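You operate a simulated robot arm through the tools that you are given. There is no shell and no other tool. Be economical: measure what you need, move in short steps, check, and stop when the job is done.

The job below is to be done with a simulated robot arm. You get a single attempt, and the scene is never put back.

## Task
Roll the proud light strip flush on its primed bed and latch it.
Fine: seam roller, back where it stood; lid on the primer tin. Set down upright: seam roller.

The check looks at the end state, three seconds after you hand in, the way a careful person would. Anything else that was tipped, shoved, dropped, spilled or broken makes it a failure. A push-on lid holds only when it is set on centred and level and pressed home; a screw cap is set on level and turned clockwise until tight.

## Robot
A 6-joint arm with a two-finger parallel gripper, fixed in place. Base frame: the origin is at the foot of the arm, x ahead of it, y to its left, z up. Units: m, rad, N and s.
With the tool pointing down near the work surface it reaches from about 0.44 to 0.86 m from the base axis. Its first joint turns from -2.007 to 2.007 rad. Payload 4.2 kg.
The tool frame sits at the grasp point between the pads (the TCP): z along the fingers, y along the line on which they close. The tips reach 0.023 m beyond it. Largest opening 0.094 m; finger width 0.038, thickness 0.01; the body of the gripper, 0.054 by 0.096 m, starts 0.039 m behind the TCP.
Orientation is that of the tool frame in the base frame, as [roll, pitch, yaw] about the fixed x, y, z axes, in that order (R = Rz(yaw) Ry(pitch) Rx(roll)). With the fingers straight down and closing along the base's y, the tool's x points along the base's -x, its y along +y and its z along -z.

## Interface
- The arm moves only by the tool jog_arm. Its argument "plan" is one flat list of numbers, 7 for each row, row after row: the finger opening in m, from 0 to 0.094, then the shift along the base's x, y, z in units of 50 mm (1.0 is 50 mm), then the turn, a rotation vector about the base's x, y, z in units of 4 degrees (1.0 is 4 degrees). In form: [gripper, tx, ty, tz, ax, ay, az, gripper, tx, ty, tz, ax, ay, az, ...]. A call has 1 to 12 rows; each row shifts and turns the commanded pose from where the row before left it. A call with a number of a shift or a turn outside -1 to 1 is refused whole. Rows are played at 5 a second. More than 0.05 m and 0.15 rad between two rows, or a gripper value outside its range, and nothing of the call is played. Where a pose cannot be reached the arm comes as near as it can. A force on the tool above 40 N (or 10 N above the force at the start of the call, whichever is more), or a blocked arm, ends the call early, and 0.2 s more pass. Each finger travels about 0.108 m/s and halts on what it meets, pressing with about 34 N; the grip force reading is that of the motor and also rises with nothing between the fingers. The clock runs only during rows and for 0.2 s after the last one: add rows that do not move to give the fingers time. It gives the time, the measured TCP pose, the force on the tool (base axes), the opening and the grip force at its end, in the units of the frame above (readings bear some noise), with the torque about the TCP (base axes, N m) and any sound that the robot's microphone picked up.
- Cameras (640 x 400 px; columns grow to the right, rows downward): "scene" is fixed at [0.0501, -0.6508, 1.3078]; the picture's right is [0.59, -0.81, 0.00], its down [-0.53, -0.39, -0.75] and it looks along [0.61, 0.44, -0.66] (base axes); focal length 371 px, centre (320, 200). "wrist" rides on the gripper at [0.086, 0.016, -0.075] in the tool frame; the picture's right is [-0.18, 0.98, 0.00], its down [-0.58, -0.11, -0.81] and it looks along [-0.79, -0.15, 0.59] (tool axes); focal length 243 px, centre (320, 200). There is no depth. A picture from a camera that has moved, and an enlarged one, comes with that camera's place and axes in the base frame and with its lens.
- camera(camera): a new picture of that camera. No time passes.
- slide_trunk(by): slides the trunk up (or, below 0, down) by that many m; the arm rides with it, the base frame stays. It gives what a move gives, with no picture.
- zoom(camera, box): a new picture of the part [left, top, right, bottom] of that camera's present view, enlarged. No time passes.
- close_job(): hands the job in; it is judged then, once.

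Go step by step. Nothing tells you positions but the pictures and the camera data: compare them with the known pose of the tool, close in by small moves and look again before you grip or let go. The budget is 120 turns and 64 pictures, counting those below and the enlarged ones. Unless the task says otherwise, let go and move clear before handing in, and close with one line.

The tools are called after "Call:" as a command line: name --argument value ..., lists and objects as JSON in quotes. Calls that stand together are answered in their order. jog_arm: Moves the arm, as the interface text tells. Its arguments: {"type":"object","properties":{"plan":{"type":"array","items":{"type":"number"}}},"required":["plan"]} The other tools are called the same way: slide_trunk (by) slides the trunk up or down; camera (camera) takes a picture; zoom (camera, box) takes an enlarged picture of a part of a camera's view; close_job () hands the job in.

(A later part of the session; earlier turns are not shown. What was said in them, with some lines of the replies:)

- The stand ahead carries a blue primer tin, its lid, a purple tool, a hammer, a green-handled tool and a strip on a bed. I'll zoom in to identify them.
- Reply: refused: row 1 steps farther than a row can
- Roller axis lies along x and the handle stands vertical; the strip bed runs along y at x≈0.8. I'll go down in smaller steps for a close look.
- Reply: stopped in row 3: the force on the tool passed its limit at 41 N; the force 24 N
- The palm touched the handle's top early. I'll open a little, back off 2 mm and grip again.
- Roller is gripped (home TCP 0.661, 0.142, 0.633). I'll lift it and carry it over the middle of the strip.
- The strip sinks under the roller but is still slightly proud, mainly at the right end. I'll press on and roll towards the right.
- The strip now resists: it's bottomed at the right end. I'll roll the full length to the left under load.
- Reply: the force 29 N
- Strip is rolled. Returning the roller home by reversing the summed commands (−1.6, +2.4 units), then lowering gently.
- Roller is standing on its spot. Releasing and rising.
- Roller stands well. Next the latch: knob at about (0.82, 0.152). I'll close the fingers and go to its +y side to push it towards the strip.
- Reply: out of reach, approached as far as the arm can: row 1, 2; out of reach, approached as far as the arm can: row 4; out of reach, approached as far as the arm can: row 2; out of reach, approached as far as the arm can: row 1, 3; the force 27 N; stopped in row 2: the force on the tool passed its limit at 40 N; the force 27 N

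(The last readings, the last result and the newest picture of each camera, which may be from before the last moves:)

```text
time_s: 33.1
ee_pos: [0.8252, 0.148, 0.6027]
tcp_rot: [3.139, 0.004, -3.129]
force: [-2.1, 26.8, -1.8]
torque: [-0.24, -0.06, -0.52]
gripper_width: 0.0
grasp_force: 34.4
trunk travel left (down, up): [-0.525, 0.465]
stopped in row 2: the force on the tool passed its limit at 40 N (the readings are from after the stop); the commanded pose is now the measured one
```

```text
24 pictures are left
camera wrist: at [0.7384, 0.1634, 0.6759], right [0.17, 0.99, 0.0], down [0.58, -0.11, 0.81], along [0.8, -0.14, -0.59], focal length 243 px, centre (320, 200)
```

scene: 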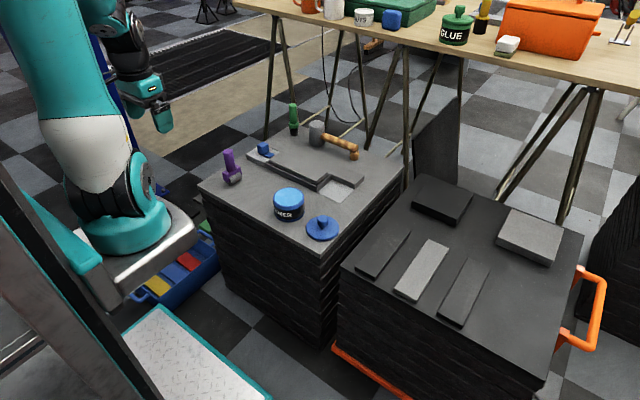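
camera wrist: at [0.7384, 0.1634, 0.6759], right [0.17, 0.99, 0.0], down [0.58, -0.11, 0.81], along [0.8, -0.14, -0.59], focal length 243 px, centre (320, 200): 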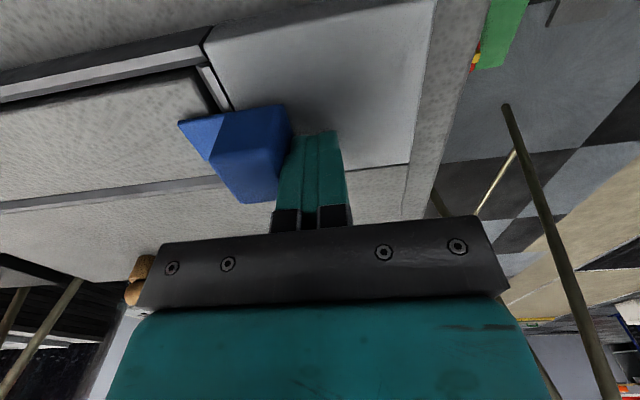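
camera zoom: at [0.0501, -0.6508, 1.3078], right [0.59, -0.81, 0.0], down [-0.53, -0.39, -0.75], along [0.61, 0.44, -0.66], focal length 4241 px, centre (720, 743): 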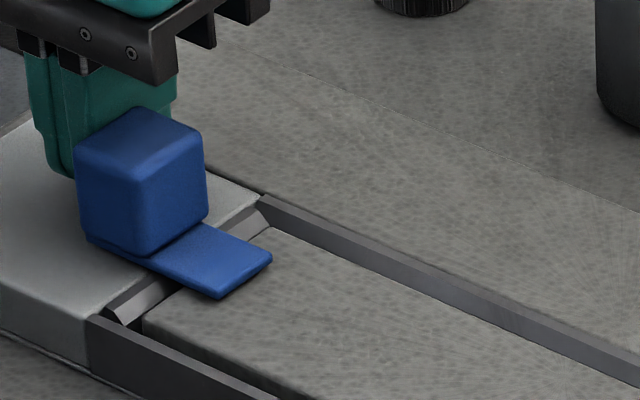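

The latch hit a firm stop with its tongue over the strip. I'll back off, rise and move toward the lid.

Call:
jog_arm --plan '[0.0, 0, 0.2, 0, 0, 0, -0.18, 0.0, 0, 0, 0.9, 0, 0, 0, 0.0, 0, 0, 0.9, 0, 0, 0, 0.0, 0, -0.95, 0.2, 0, 0, 0, 0.0, 0, -0.95, 0, 0, 0, 0, 0.0, 0, -0.95, 0, 0, 0, 0, 0.0, -0.2, -0.95, 0, 0, 0, 0, 0.0, -0.5, -0.8, 0, 0, 0, 0, 0.02, -0.5, -0.8, 0, 0, 0, 0, 0.04, -0.5, -0.8, 0, 0, 0, 0, 0.05, -0.7, -0.6, 0, 0, 0, 0, 0.05, -0.7, -0.4, 0, 0, 0, 0]'

Call:
camera --camera "wrist"

Call:
zoom --camera "scene" --box '[220, 110, 380, 250]'

```text
time_s: 35.7
ee_pos: [0.6702, -0.2057, 0.7007]
tcp_rot: [3.138, 0.003, 3.138]
force: [0.5, 0.1, -0.2]
torque: [-0.06, 0.0, 0.0]
gripper_width: 0.05
grasp_force: 0.1
trunk travel left (down, up): [-0.525, 0.465]
```

```text
23 pictures are left
camera wrist: at [0.5843, -0.1892, 0.7755], right [0.19, 0.98, 0.0], down [0.58, -0.11, 0.81], along [0.79, -0.15, -0.59], focal length 243 px, centre (320, 200)
```

wrist: 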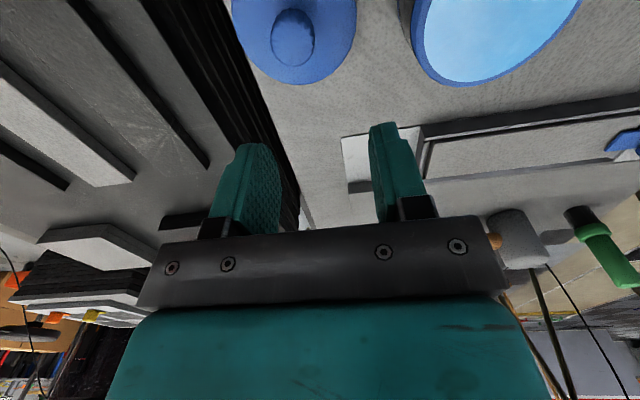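

```text
2.86 times, centred on (300, 180) of scene
camera zoom: at [0.0501, -0.6508, 1.3078], right [0.59, -0.81, 0.0], down [-0.53, -0.39, -0.75], along [0.61, 0.44, -0.66], focal length 1060 px, centre (377, 257)
```

zoom: 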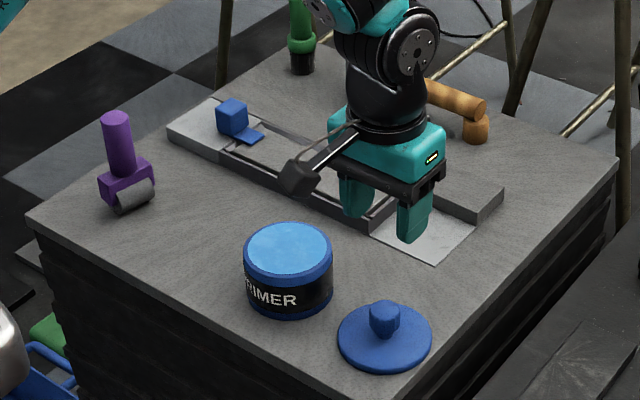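

Call:
jog_arm --plan '[0.06, -0.28, -0.38, 0, 0, 0, 0, 0.06, 0, 0, -0.8, 0, 0, 0, 0.06, 0, 0, -0.4, 0, 0, 0, 0.06, 0, 0, 0, 0, 0, 0]'

Call:
camera --camera "wrist"

Call:
zoom --camera "scene" --box '[260, 160, 380, 250]'

```text
time_s: 36.7
ee_pos: [0.6555, -0.2246, 0.6404]
tcp_rot: [3.139, 0.001, 3.133]
force: [-0.1, -0.1, -0.2]
torque: [-0.01, 0.0, 0.01]
gripper_width: 0.06
grasp_force: 0.0
trunk travel left (down, up): [-0.525, 0.465]
```

```text
21 pictures are left
camera wrist: at [0.5698, -0.2073, 0.7155], right [0.19, 0.98, 0.0], down [0.58, -0.12, 0.81], along [0.79, -0.15, -0.59], focal length 243 px, centre (320, 200)
```

wrist: 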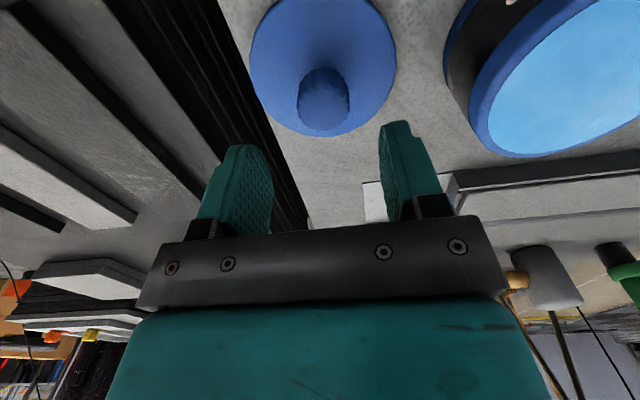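

```text
4.44 times, centred on (320, 205) of scene
camera zoom: at [0.0501, -0.6508, 1.3078], right [0.59, -0.81, 0.0], down [-0.53, -0.39, -0.75], along [0.61, 0.44, -0.66], focal length 1649 px, centre (320, 178)
```

zoom: 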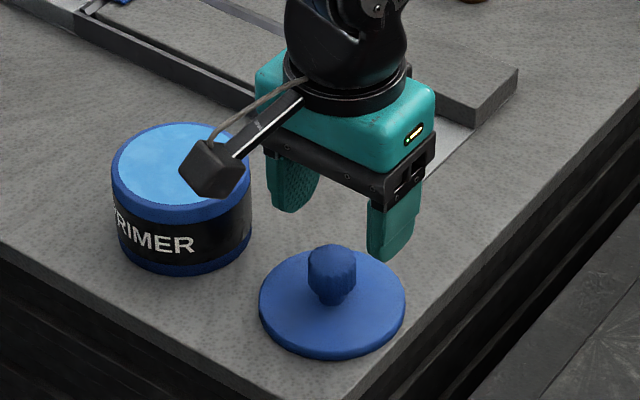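

Call:
jog_arm --plan '[0.06, 0.02, 0.09, -0.5, 0, 0, 0.1, 0.06, 0, 0, -0.4, 0, 0, 0, 0.06, 0, 0, -0.1, 0, 0, 0, 0.06, 0, 0, 0, 0, 0, 0]'

Call:
zoom --camera "scene" --box '[260, 160, 380, 250]'

Call:
camera --camera "wrist"

```text
time_s: 37.7
ee_pos: [0.6584, -0.2189, 0.5915]
tcp_rot: [3.14, 0.002, 3.141]
force: [-0.1, -0.1, -0.2]
torque: [0.0, -0.01, 0.0]
gripper_width: 0.0596
grasp_force: 0.0
trunk travel left (down, up): [-0.525, 0.465]
```

```text
4.44 times, centred on (320, 205) of scene
camera zoom: at [0.0501, -0.6508, 1.3078], right [0.59, -0.81, 0.0], down [-0.53, -0.39, -0.75], along [0.61, 0.44, -0.66], focal length 1649 px, centre (320, 178)
```

zoom: 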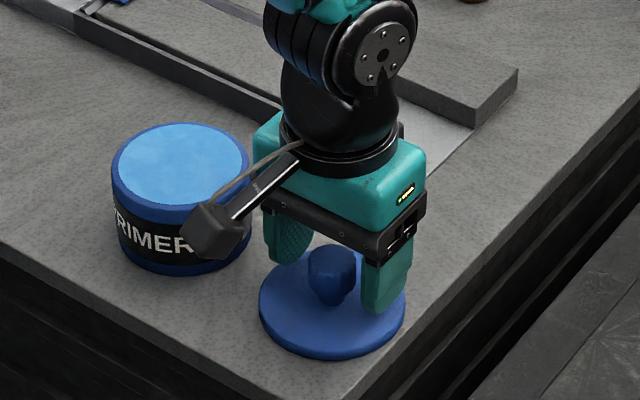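

```text
18 pictures are left
camera wrist: at [0.5716, -0.203, 0.6663], right [0.18, 0.98, 0.0], down [0.58, -0.11, 0.81], along [0.79, -0.15, -0.59], focal length 243 px, centre (320, 200)
```

wrist: 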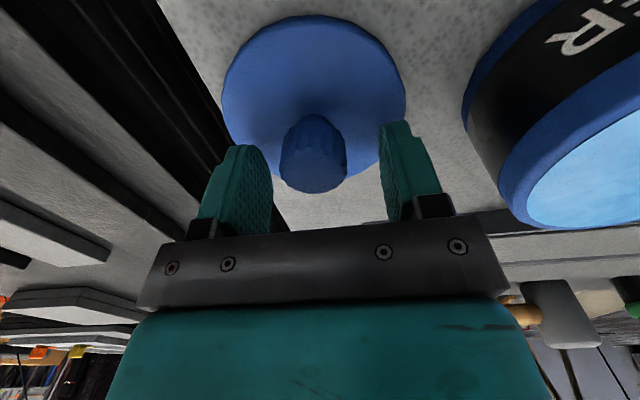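

Call:
jog_arm --plan '[0.06, 0, -0.02, -0.06, 0, 0, 0, 0.06, 0, 0, -0.06, 0, 0, 0, 0.06, 0, 0, 0, 0, 0, 0]'

Call:
jog_arm --plan '[0.04, 0, 0, 0, 0, 0, 0, 0.02, 0, 0, 0, 0, 0, 0, 0.0, 0, 0, 0, 0, 0, 0, 0.0, 0, 0, 0, 0, 0, 0, 0.0, 0, 0, 0, 0, 0, 0]'

Call:
camera --camera "wrist"

```text
time_s: 38.5
ee_pos: [0.6586, -0.218, 0.5857]
tcp_rot: [3.136, 0.002, 3.141]
force: [0.6, 0.1, -0.6]
torque: [-0.01, 0.0, 0.0]
gripper_width: 0.0599
grasp_force: 0.1
trunk travel left (down, up): [-0.525, 0.465]
```

```text
time_s: 39.7
ee_pos: [0.6578, -0.2196, 0.5849]
tcp_rot: [3.137, 0.0, 3.141]
force: [0.4, -0.1, 2.0]
torque: [-0.12, 0.0, 0.01]
gripper_width: 0.0283
grasp_force: 33.6
trunk travel left (down, up): [-0.525, 0.465]
```

```text
17 pictures are left
camera wrist: at [0.5715, -0.2036, 0.6601], right [0.18, 0.98, 0.0], down [0.58, -0.11, 0.81], along [0.79, -0.15, -0.59], focal length 243 px, centre (320, 200)
```

wrist: 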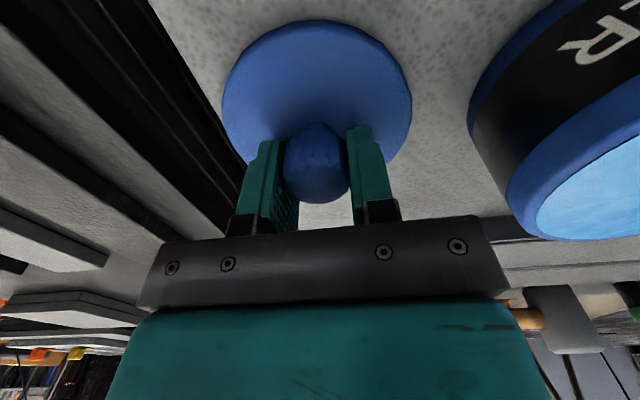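

Lid knob gripped. Lifting it and looking at both lid and tin.

Call:
jog_arm --plan '[0, 0, 0, 0.5, 0, 0, 0, 0, 0, 0, 0.9, 0, 0, 0, 0, 0, 0, 0.9, 0, 0, 0, 0, 0, 0, 0, 0, 0, 0]'

Call:
camera --camera "wrist"

Call:
zoom --camera "scene" --box '[260, 160, 380, 250]'

```text
time_s: 40.7
ee_pos: [0.6573, -0.2196, 0.6991]
tcp_rot: [3.137, 0.001, -3.14]
force: [-0.3, 0.0, -0.5]
torque: [0.03, 0.02, -0.02]
gripper_width: 0.0283
grasp_force: 33.7
trunk travel left (down, up): [-0.525, 0.465]
```

```text
16 pictures are left
camera wrist: at [0.5705, -0.2043, 0.7734], right [0.18, 0.98, 0.0], down [0.58, -0.11, 0.81], along [0.79, -0.15, -0.59], focal length 243 px, centre (320, 200)
```

wrist: 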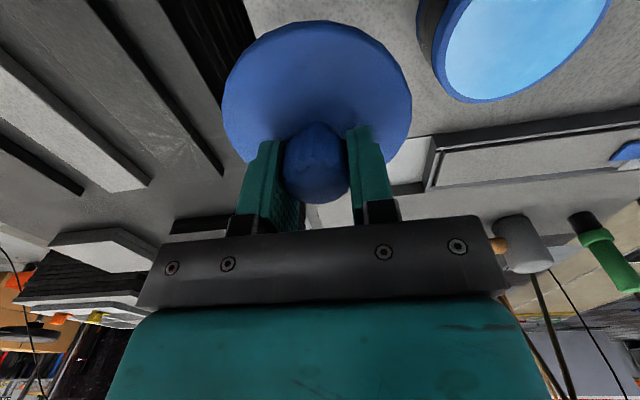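

```text
4.44 times, centred on (320, 205) of scene
camera zoom: at [0.0501, -0.6508, 1.3078], right [0.59, -0.81, 0.0], down [-0.53, -0.39, -0.75], along [0.61, 0.44, -0.66], focal length 1649 px, centre (320, 178)
```

zoom: 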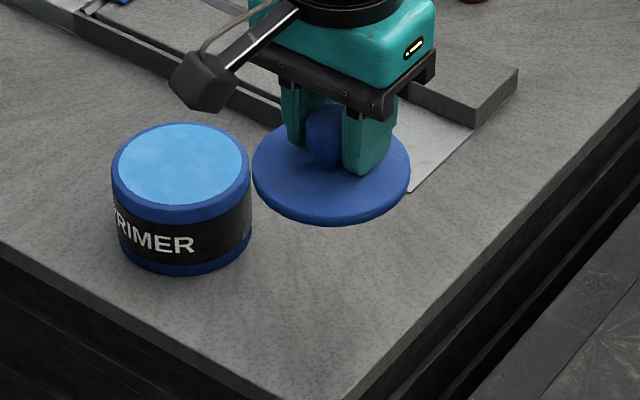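

Call:
jog_arm --plan '[0, -0.6, 0, 0.2, 0, 0, 0, 0, -0.55, 0, 0.2, 0, 0, 0, 0, 0, 0, 0, 0, 0, 0]'

Call:
camera --camera "wrist"

```text
time_s: 41.5
ee_pos: [0.6021, -0.2186, 0.7194]
tcp_rot: [3.138, 0.002, 3.141]
force: [-0.1, -0.3, -0.4]
torque: [0.04, 0.01, 0.06]
gripper_width: 0.0284
grasp_force: 34.2
trunk travel left (down, up): [-0.525, 0.465]
```

```text
14 pictures are left
camera wrist: at [0.5149, -0.2038, 0.7939], right [0.18, 0.98, 0.0], down [0.58, -0.11, 0.81], along [0.79, -0.15, -0.59], focal length 243 px, centre (320, 200)
```

wrist: 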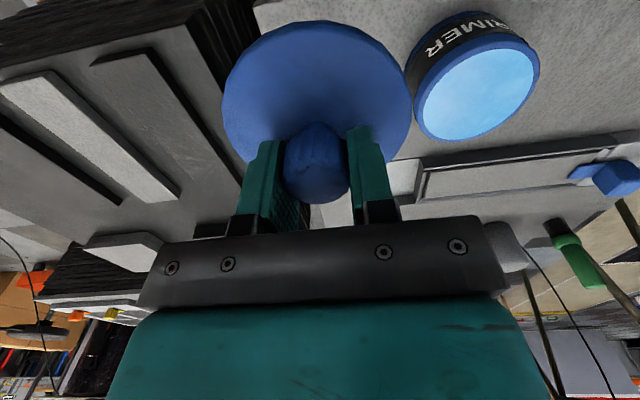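

Tin top is at roughly (0.652, -0.101). I'll bring the lid above it with a small gap and measure the relative alignment.

Call:
jog_arm --plan '[0, 0.4, 0.85, 0, 0, 0, 0, 0, 0.4, 0.85, 0, 0, 0, 0, 0, 0.2, 0.65, 0, 0, 0, 0, 0, 0, 0, -0.6, 0, 0, 0, 0, 0, 0, -0.5, 0, 0, 0, 0, 0, 0, 0, 0, 0, 0]'

Call:
zoom --camera "scene" --box '[250, 160, 330, 230]'

```text
time_s: 42.9
ee_pos: [0.6491, -0.1018, 0.6637]
tcp_rot: [3.137, 0.002, -3.141]
force: [-0.1, 0.7, -0.2]
torque: [0.0, -0.02, 0.0]
gripper_width: 0.0283
grasp_force: 33.9
trunk travel left (down, up): [-0.525, 0.465]
```

```text
5.71 times, centred on (290, 195) of scene
camera zoom: at [0.0501, -0.6508, 1.3078], right [0.59, -0.81, 0.0], down [-0.53, -0.39, -0.75], along [0.61, 0.44, -0.66], focal length 2120 px, centre (491, 229)
```

zoom: 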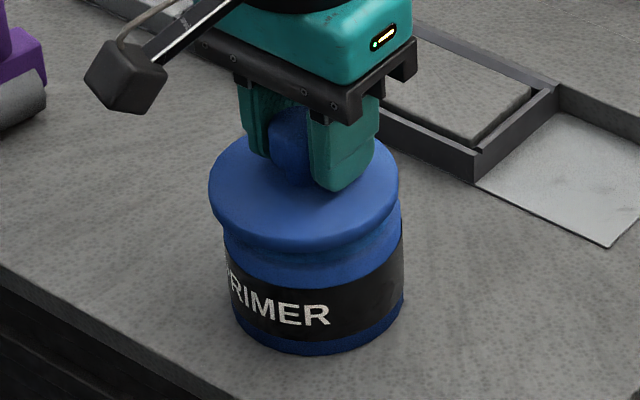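

Call:
jog_arm --plan '[0, 0.03, -0.045, -0.2, 0, 0, 0, 0, 0, 0, -0.06, 0, 0, 0, 0, 0, 0, 0, 0, 0, 0, 0, 0, 0, 0, 0, 0, 0]'

Call:
zoom --camera "scene" --box '[265, 175, 315, 225]'

Call:
camera --camera "wrist"

```text
time_s: 43.9
ee_pos: [0.6511, -0.1036, 0.6519]
tcp_rot: [3.14, 0.002, -3.141]
force: [1.0, -0.9, -0.8]
torque: [0.01, 0.02, 0.01]
gripper_width: 0.0283
grasp_force: 33.6
trunk travel left (down, up): [-0.525, 0.465]
```

```text
8.00 times, centred on (290, 200) of scene
camera zoom: at [0.0501, -0.6508, 1.3078], right [0.59, -0.81, 0.0], down [-0.53, -0.39, -0.75], along [0.61, 0.44, -0.66], focal length 2969 px, centre (560, 200)
```

zoom: 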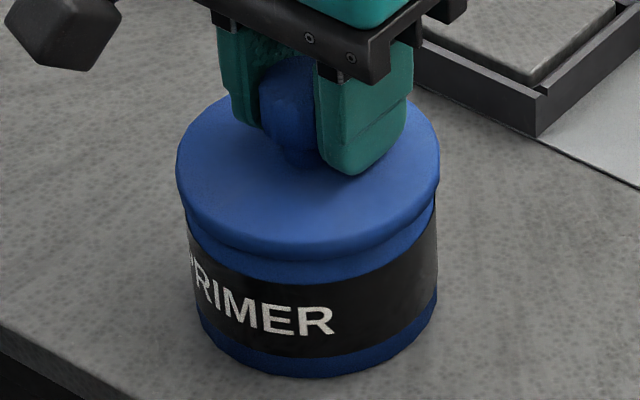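

```text
11 pictures are left
camera wrist: at [0.5657, -0.0886, 0.7267], right [0.18, 0.98, 0.0], down [0.58, -0.11, 0.81], along [0.79, -0.15, -0.59], focal length 243 px, centre (320, 200)
```

wrist: 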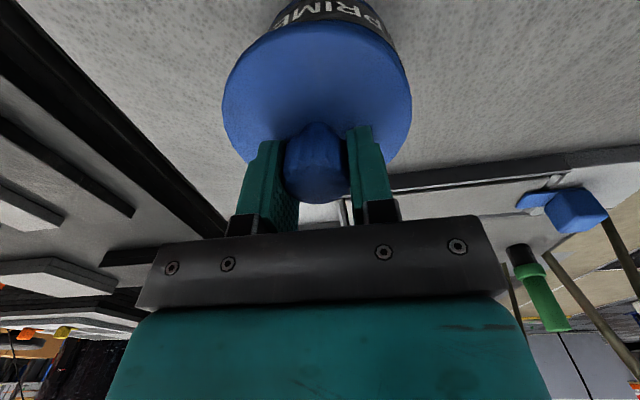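

Call:
zoom --camera "wrist" --box '[210, 0, 430, 130]'

```text
2.91 times, centred on (320, 65) of wrist
camera zoom: at [0.5657, -0.0886, 0.7267], right [0.18, 0.98, 0.0], down [0.58, -0.11, 0.81], along [0.79, -0.15, -0.59], focal length 706 px, centre (320, 593)
```

zoom: 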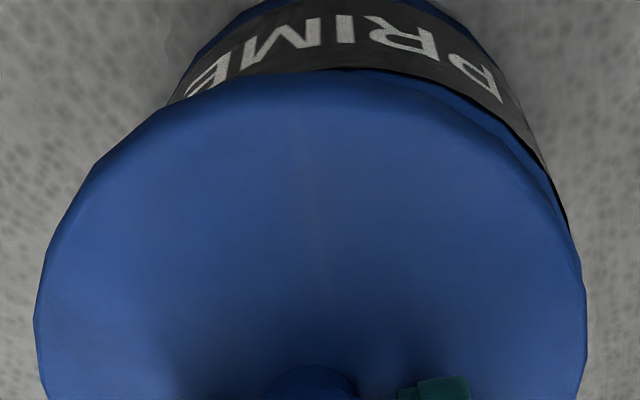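

The wrist zoom shows the tin about 6 mm right of the lid there, while the scene view agrees sideways; combined, the lid must move about +7 mm x, +5 mm y.

Call:
jog_arm --plan '[0, 0.07, 0.05, 0, 0, 0, 0, 0, 0.07, 0.05, 0, 0, 0, 0, 0, 0, 0, 0, 0, 0, 0]'

Call:
zoom --camera "wrist" --box '[210, 0, 430, 130]'

Call:
zoom --camera "scene" --box '[265, 175, 315, 225]'

```text
time_s: 44.7
ee_pos: [0.6586, -0.1004, 0.6527]
tcp_rot: [3.137, 0.001, -3.141]
force: [0.1, 0.1, 0.3]
torque: [0.01, -0.02, 0.0]
gripper_width: 0.0287
grasp_force: 34.3
trunk travel left (down, up): [-0.525, 0.465]
```

```text
2.91 times, centred on (320, 65) of wrist
camera zoom: at [0.5727, -0.0837, 0.727], right [0.18, 0.98, 0.0], down [0.58, -0.11, 0.81], along [0.79, -0.15, -0.59], focal length 706 px, centre (320, 593)
```

zoom: 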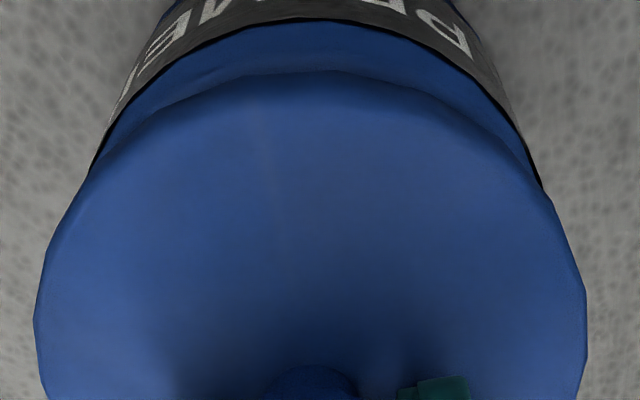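

```text
8.00 times, centred on (290, 200) of scene
camera zoom: at [0.0501, -0.6508, 1.3078], right [0.59, -0.81, 0.0], down [-0.53, -0.39, -0.75], along [0.61, 0.44, -0.66], focal length 2969 px, centre (560, 200)
```

zoom: 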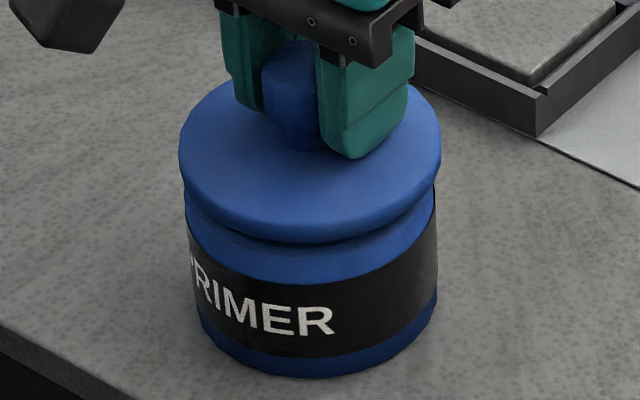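

Both views now agree to within a millimetre. A tiny trim, then lower step by step until contact.

Call:
jog_arm --plan '[0, 0.006, 0.012, -0.04, 0, 0, 0, 0, 0, 0, -0.04, 0, 0, 0, 0, 0, 0, -0.04, 0, 0, 0, 0, 0, 0, 0, 0, 0, 0]'

Call:
jog_arm --plan '[0, 0, 0, -0.03, 0, 0, 0, 0, 0, 0, 0, 0, 0, 0]'

```text
time_s: 45.7
ee_pos: [0.6582, -0.0985, 0.6464]
tcp_rot: [3.138, 0.002, 3.142]
force: [0.2, -0.9, -0.3]
torque: [0.03, -0.02, 0.0]
gripper_width: 0.0286
grasp_force: 34.2
trunk travel left (down, up): [-0.525, 0.465]
```

```text
time_s: 46.3
ee_pos: [0.6592, -0.0982, 0.646]
tcp_rot: [3.136, 0.001, 3.141]
force: [0.2, 0.3, -0.4]
torque: [0.0, 0.03, -0.02]
gripper_width: 0.0284
grasp_force: 33.4
trunk travel left (down, up): [-0.525, 0.465]
```

Call:
jog_arm --plan '[0, 0, 0, -0.03, 0, 0, 0, 0, 0, 0, 0, 0, 0, 0]'

Call:
zoom --camera "scene" --box '[265, 175, 315, 225]'

```text
time_s: 46.9
ee_pos: [0.6594, -0.0982, 0.6451]
tcp_rot: [3.138, 0.003, 3.141]
force: [-4.2, -0.3, 16.8]
torque: [-0.22, 0.29, -0.01]
gripper_width: 0.0287
grasp_force: 33.7
trunk travel left (down, up): [-0.525, 0.465]
```

```text
8.00 times, centred on (290, 200) of scene
camera zoom: at [0.0501, -0.6508, 1.3078], right [0.59, -0.81, 0.0], down [-0.53, -0.39, -0.75], along [0.61, 0.44, -0.66], focal length 2969 px, centre (560, 200)
```

zoom: 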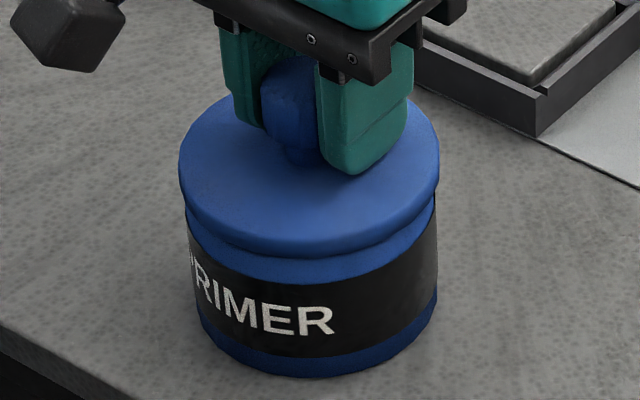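

Call:
jog_arm --plan '[0, 0, 0, -0.03, 0, 0, 0, 0, 0, 0, 0, 0, 0, 0]'

```text
time_s: 47.5
ee_pos: [0.6604, -0.0987, 0.6435]
tcp_rot: [3.138, 0.004, -3.14]
force: [-6.8, -1.1, 25.8]
torque: [-0.21, 0.37, -0.05]
gripper_width: 0.0284
grasp_force: 34.5
trunk travel left (down, up): [-0.525, 0.465]
stopped in row 2: the force on the tool passed its limit at 40 N (the readings are from after the stop); the commanded pose is now the measured one
```

Call:
zoom --camera "scene" --box '[272, 195, 310, 220]'

```text
16.00 times, centred on (291, 208) of scene
camera zoom: at [0.0501, -0.6508, 1.3078], right [0.59, -0.81, 0.0], down [-0.53, -0.39, -0.75], along [0.61, 0.44, -0.66], focal length 5937 px, centre (784, 80)
```

zoom: 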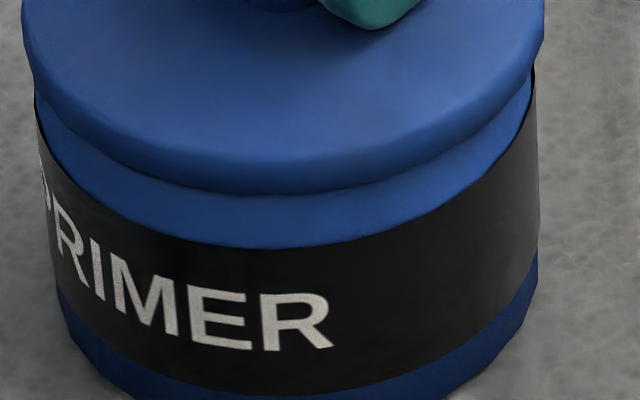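

Call:
jog_arm --plan '[0, 0, 0, -0.02, 0, 0, 0, 0, 0, 0, 0, 0, 0, 0]'

```text
time_s: 48.1
ee_pos: [0.6598, -0.0977, 0.6446]
tcp_rot: [3.138, 0.006, -3.14]
force: [-6.8, 0.4, 24.6]
torque: [-0.27, 0.31, -0.05]
gripper_width: 0.0285
grasp_force: 33.6
trunk travel left (down, up): [-0.525, 0.465]
stopped in row 2: the force on the tool passed its limit at 40 N (the readings are from after the stop); the commanded pose is now the measured one
```

No drop: the lid is resting on the rim rather than home. I'll probe with small lateral shifts under a light load.

Call:
jog_arm --plan '[0, 0, 0, 0.01, 0, 0, 0, 0, 0, 0.02, 0, 0, 0, 0, 0, 0, 0, 0, 0, 0, 0]'

Call:
jog_arm --plan '[0, 0, 0.02, 0, 0, 0, 0, 0, 0, 0, 0, 0, 0, 0]'

```text
time_s: 48.9
ee_pos: [0.6617, -0.0988, 0.6441]
tcp_rot: [3.138, 0.009, -3.141]
force: [-3.9, -3.7, 26.4]
torque: [-0.24, 0.4, 0.03]
gripper_width: 0.0285
grasp_force: 34.3
trunk travel left (down, up): [-0.525, 0.465]
```

```text
time_s: 49.5
ee_pos: [0.6602, -0.0974, 0.6434]
tcp_rot: [3.14, 0.009, 3.141]
force: [-0.6, -11.3, 29.8]
torque: [-0.37, 0.3, 0.06]
gripper_width: 0.0287
grasp_force: 33.9
trunk travel left (down, up): [-0.525, 0.465]
```

Call:
jog_arm --plan '[0, 0, 0, 0.1, 0, 0, 0, 0, 0, 0, 0, 0, 0, 0, 0, 0, 0, 0, 0, 0, 0]'

Call:
jog_arm --plan '[0, 0, 0, 0, 0, 0, 0]'

```text
time_s: 50.3
ee_pos: [0.6604, -0.0966, 0.648]
tcp_rot: [3.137, 0.006, -3.14]
force: [0.8, -0.1, -0.1]
torque: [0.0, -0.03, 0.01]
gripper_width: 0.0285
grasp_force: 33.9
trunk travel left (down, up): [-0.525, 0.465]
```

```text
time_s: 50.7
ee_pos: [0.6611, -0.0957, 0.6483]
tcp_rot: [3.137, 0.006, 3.14]
force: [-0.1, -0.2, -1.2]
torque: [0.02, 0.02, 0.01]
gripper_width: 0.0284
grasp_force: 34.1
trunk travel left (down, up): [-0.525, 0.465]
```

Call:
jog_arm --plan '[0, 0, 0, 0, 0, 0.08, 0, 0, 0, 0, 0, 0, 0, 0]'

Call:
zoom --camera "wrist" --box '[210, 0, 430, 130]'

Call:
zoom --camera "scene" --box '[265, 175, 315, 225]'

```text
time_s: 51.3
ee_pos: [0.6607, -0.0961, 0.6474]
tcp_rot: [3.137, 0.0, -3.141]
force: [0.8, 0.0, -0.3]
torque: [-0.01, 0.0, -0.01]
gripper_width: 0.0285
grasp_force: 33.8
trunk travel left (down, up): [-0.525, 0.465]
```

```text
2.91 times, centred on (320, 65) of wrist
camera zoom: at [0.5745, -0.0807, 0.7227], right [0.18, 0.98, 0.0], down [0.58, -0.11, 0.81], along [0.79, -0.15, -0.59], focal length 706 px, centre (320, 593)
```

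zoom: 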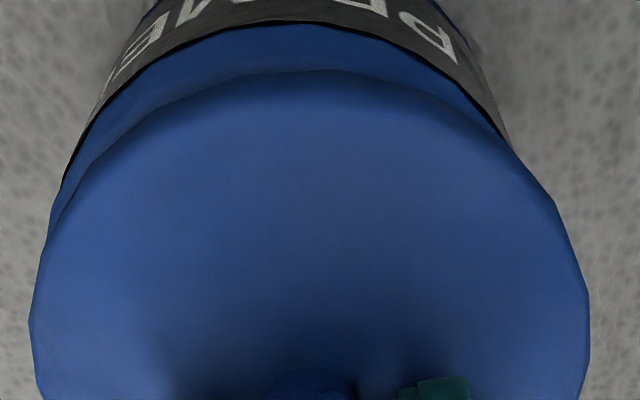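

```text
8.00 times, centred on (290, 200) of scene
camera zoom: at [0.0501, -0.6508, 1.3078], right [0.59, -0.81, 0.0], down [-0.53, -0.39, -0.75], along [0.61, 0.44, -0.66], focal length 2969 px, centre (560, 200)
```

zoom: 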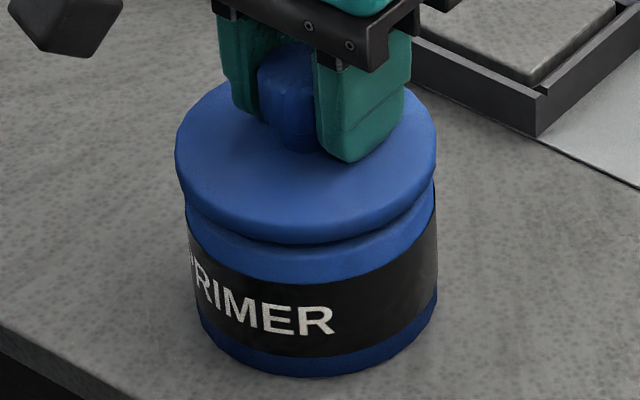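

The images put the centred pose at TCP ≈ (0.658, -0.0984). I'll shift there while clear, then press again.

Call:
jog_arm --plan '[0, -0.052, -0.046, 0, 0, 0, 0, 0, 0, 0, -0.05, 0, 0, 0, 0, 0, 0, -0.03, 0, 0, 0, 0, 0, 0, 0, 0, 0, 0]'

Call:
jog_arm --plan '[0, 0, 0, -0.03, 0, 0, 0, 0, 0, 0, 0, 0, 0, 0]'

```text
time_s: 52.3
ee_pos: [0.6581, -0.0983, 0.6452]
tcp_rot: [3.139, 0.001, 3.14]
force: [-0.2, 0.5, -0.1]
torque: [0.02, 0.01, 0.02]
gripper_width: 0.0282
grasp_force: 33.8
trunk travel left (down, up): [-0.525, 0.465]
```

```text
time_s: 52.9
ee_pos: [0.6601, -0.0996, 0.6441]
tcp_rot: [3.138, 0.002, -3.141]
force: [-2.5, 0.2, 11.8]
torque: [-0.26, -0.09, -0.02]
gripper_width: 0.0287
grasp_force: 34.2
trunk travel left (down, up): [-0.525, 0.465]
```

Call:
jog_arm --plan '[0, 0, 0, 0.05, 0, 0, 0, 0, 0.008, -0.024, 0, 0, 0, 0, 0, 0, 0, -0.03, 0, 0, 0, 0, 0, 0, -0.025, 0, 0, 0, 0, 0, 0, 0, 0, 0, 0]'

```text
time_s: 54.1
ee_pos: [0.6593, -0.1002, 0.6442]
tcp_rot: [3.138, 0.0, 3.141]
force: [-5.9, 1.1, 23.1]
torque: [-0.2, -0.03, -0.02]
gripper_width: 0.0284
grasp_force: 33.8
trunk travel left (down, up): [-0.525, 0.465]
```

Call:
jog_arm --plan '[0, 0, 0, 0.05, 0, 0, 0, 0, 0.014, -0.02, 0, 0, 0, 0, 0, 0, 0, -0.03, 0, 0, 0, 0, 0, 0, -0.025, 0, 0, 0, 0, 0, 0, 0, 0, 0, 0]'

```text
time_s: 55.3
ee_pos: [0.6584, -0.1006, 0.6434]
tcp_rot: [3.139, 0.002, 3.141]
force: [-2.1, 1.7, 23.2]
torque: [-0.29, 0.16, 0.0]
gripper_width: 0.0285
grasp_force: 33.7
trunk travel left (down, up): [-0.525, 0.465]
```

Call:
jog_arm --plan '[0, 0, 0, -0.02, 0, 0, 0, 0, 0, 0, 0, 0, 0, 0]'

Call:
jog_arm --plan '[0, 0, 0, 0.08, 0, 0, 0, 0, -0.004, -0.02, 0, 0, 0, 0, 0, 0, 0, -0.07, 0, 0, 0, 0, 0, 0, -0.03, 0, 0, 0, 0, 0, 0, 0, 0, 0, 0]'

```text
time_s: 56.0
ee_pos: [0.6598, -0.1003, 0.6435]
tcp_rot: [3.138, 0.001, -3.14]
force: [-7.2, -0.1, 25.3]
torque: [-0.25, 0.37, 0.01]
gripper_width: 0.0286
grasp_force: 34.6
trunk travel left (down, up): [-0.525, 0.465]
stopped in row 2: the force on the tool passed its limit at 40 N (the readings are from after the stop); the commanded pose is now the measured one
```

```text
time_s: 57.1
ee_pos: [0.6588, -0.1021, 0.6443]
tcp_rot: [3.138, 0.005, -3.141]
force: [-3.2, 1.4, 35.8]
torque: [-0.19, 0.53, 0.01]
gripper_width: 0.0286
grasp_force: 33.9
trunk travel left (down, up): [-0.525, 0.465]
```

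The steady −y torque suggests the lid is slightly tilted in the grip. I'll centre it, set it lightly on the rim, and let go so it levels itself, then press from above.

Call:
jog_arm --plan '[0, 0, 0, 0.1, 0, 0, 0, 0, -0.006, 0.06, 0, 0, 0, 0, 0, 0, 0, 0, 0, 0, 0, 0, 0, 0, 0, 0, 0, 0]'

Call:
jog_arm --plan '[0, 0, 0, -0.04, 0, 0, 0, 0, 0, 0, 0, 0, 0, 0, 0, 0, 0, 0, 0, 0, 0]'

```text
time_s: 58.1
ee_pos: [0.658, -0.0989, 0.6452]
tcp_rot: [3.139, 0.003, 3.142]
force: [0.2, -0.7, 0.4]
torque: [-0.01, 0.01, 0.03]
gripper_width: 0.0284
grasp_force: 33.5
trunk travel left (down, up): [-0.525, 0.465]
```

```text
time_s: 59.0
ee_pos: [0.659, -0.1004, 0.6431]
tcp_rot: [3.138, 0.002, -3.141]
force: [-0.1, 0.2, 1.7]
torque: [-0.04, 0.02, -0.01]
gripper_width: 0.0285
grasp_force: 34.3
trunk travel left (down, up): [-0.525, 0.465]
```

Call:
jog_arm --plan '[0.032, 0, 0, 0, 0, 0, 0, 0.04, 0, 0, 0, 0, 0, 0, 0.055, 0, 0, 0, 0, 0, 0, 0.055, 0, 0, 0, 0, 0, 0, 0.055, 0, 0, 0.5, 0, 0, 0, 0.055, 0, 0, 0.5, 0, 0, 0, 0.055, 0, 0, 0, 0, 0, 0]'

Call:
zoom --camera "scene" --box '[265, 165, 315, 225]'

```text
time_s: 60.5
ee_pos: [0.6597, -0.0999, 0.6941]
tcp_rot: [3.138, 0.002, -3.14]
force: [0.1, 0.7, -0.6]
torque: [0.01, 0.01, 0.0]
gripper_width: 0.0548
grasp_force: 0.1
trunk travel left (down, up): [-0.525, 0.465]
heard: snap
```

```text
6.67 times, centred on (290, 195) of scene
camera zoom: at [0.0501, -0.6508, 1.3078], right [0.59, -0.81, 0.0], down [-0.53, -0.39, -0.75], along [0.61, 0.44, -0.66], focal length 2474 px, centre (520, 233)
```

zoom: 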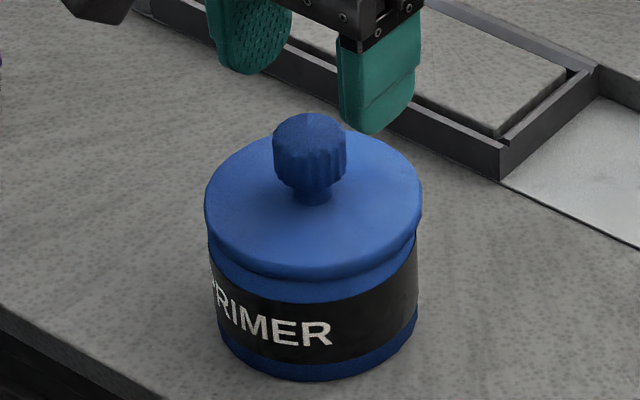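

The microphone heard a snap and the lid looks level and lower. I'll press the knob top with closed fingertips to make sure it's home.

Call:
jog_arm --plan '[0.03, 0, 0, 0, 0, 0, 0, 0.0, 0, 0, 0, 0, 0, 0, 0.0, 0, 0, -0.2, 0, 0, 0, 0.0, 0, 0, -0.1, 0, 0, 0, 0.0, 0, 0, -0.06, 0, 0, 0, 0.0, 0, 0, -0.06, 0, 0, 0, 0.0, 0, 0, 0, 0, 0, 0]'

```text
time_s: 62.1
ee_pos: [0.6597, -0.0982, 0.676]
tcp_rot: [3.138, 0.006, -3.139]
force: [-9.2, 0.3, 27.8]
torque: [0.0, 0.49, 0.03]
gripper_width: 0.0
grasp_force: 34.2
trunk travel left (down, up): [-0.525, 0.465]
stopped in row 7: the force on the tool passed its limit at 42 N (the readings are from after the stop); the commanded pose is now the measured one
```

Call:
jog_arm --plan '[0.0, 0, 0, 0.5, 0, 0, 0, 0.0, 0, 0, 0.9, 0, 0, 0, 0.0, 0, 0, 0.9, 0, 0, 0, 0.0, -0.9, 0, 0.3, 0, 0, 0, 0.0, -0.9, 0, 0.3, 0, 0, 0, 0.0, -0.5, 0, 0.3, 0, 0, 0, 0.0, 0, 0, 0, 0, 0, 0]'

Call:
zoom --camera "scene" --box '[190, 95, 370, 240]'

Call:
zoom --camera "scene" --box '[255, 130, 335, 190]'

```text
time_s: 63.7
ee_pos: [0.5457, -0.1011, 0.8329]
tcp_rot: [3.137, 0.003, -3.141]
force: [0.1, 0.9, 0.4]
torque: [-0.02, -0.02, -0.01]
gripper_width: 0.0
grasp_force: 34.3
trunk travel left (down, up): [-0.525, 0.465]
```

```text
2.76 times, centred on (280, 168) of scene
camera zoom: at [0.0501, -0.6508, 1.3078], right [0.59, -0.81, 0.0], down [-0.53, -0.39, -0.75], along [0.61, 0.44, -0.66], focal length 1024 px, centre (430, 290)
```

zoom: 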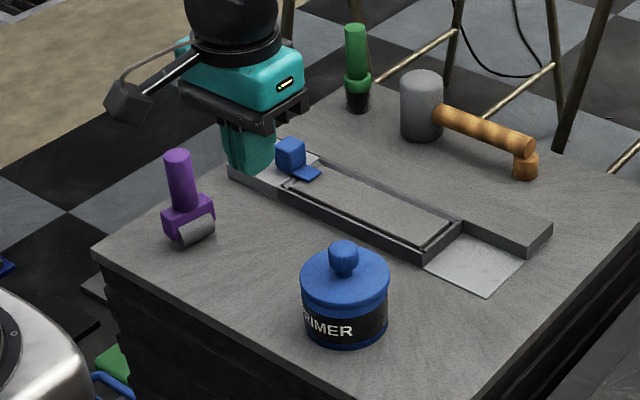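

```text
6.67 times, centred on (295, 160) of scene
camera zoom: at [0.0501, -0.6508, 1.3078], right [0.59, -0.81, 0.0], down [-0.53, -0.39, -0.75], along [0.61, 0.44, -0.66], focal length 2474 px, centre (487, 467)
```

zoom: 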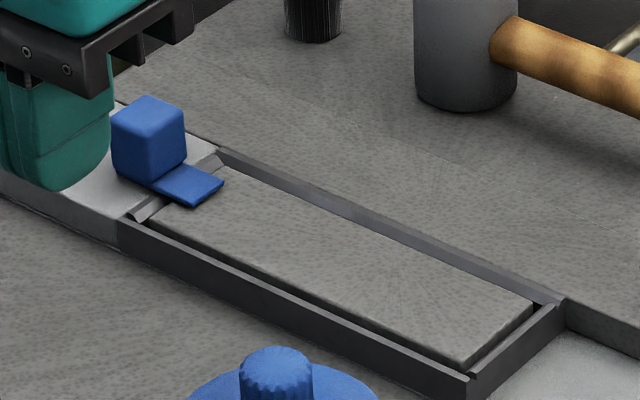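

The strip sits flush in its bed with the latch tongue over it, the roller stands upright on its spot, the tin's lid is on, and the arm is clear. I'm handing the job in.

Call:
close_job

```text
The job is handed in.
```

I rolled the strip flush, latched it, returned the seam roller upright to its spot, and put the lid on the primer tin. The lid gave an audible snap and then held under a 42 N press; everything else I judged from the pictures.
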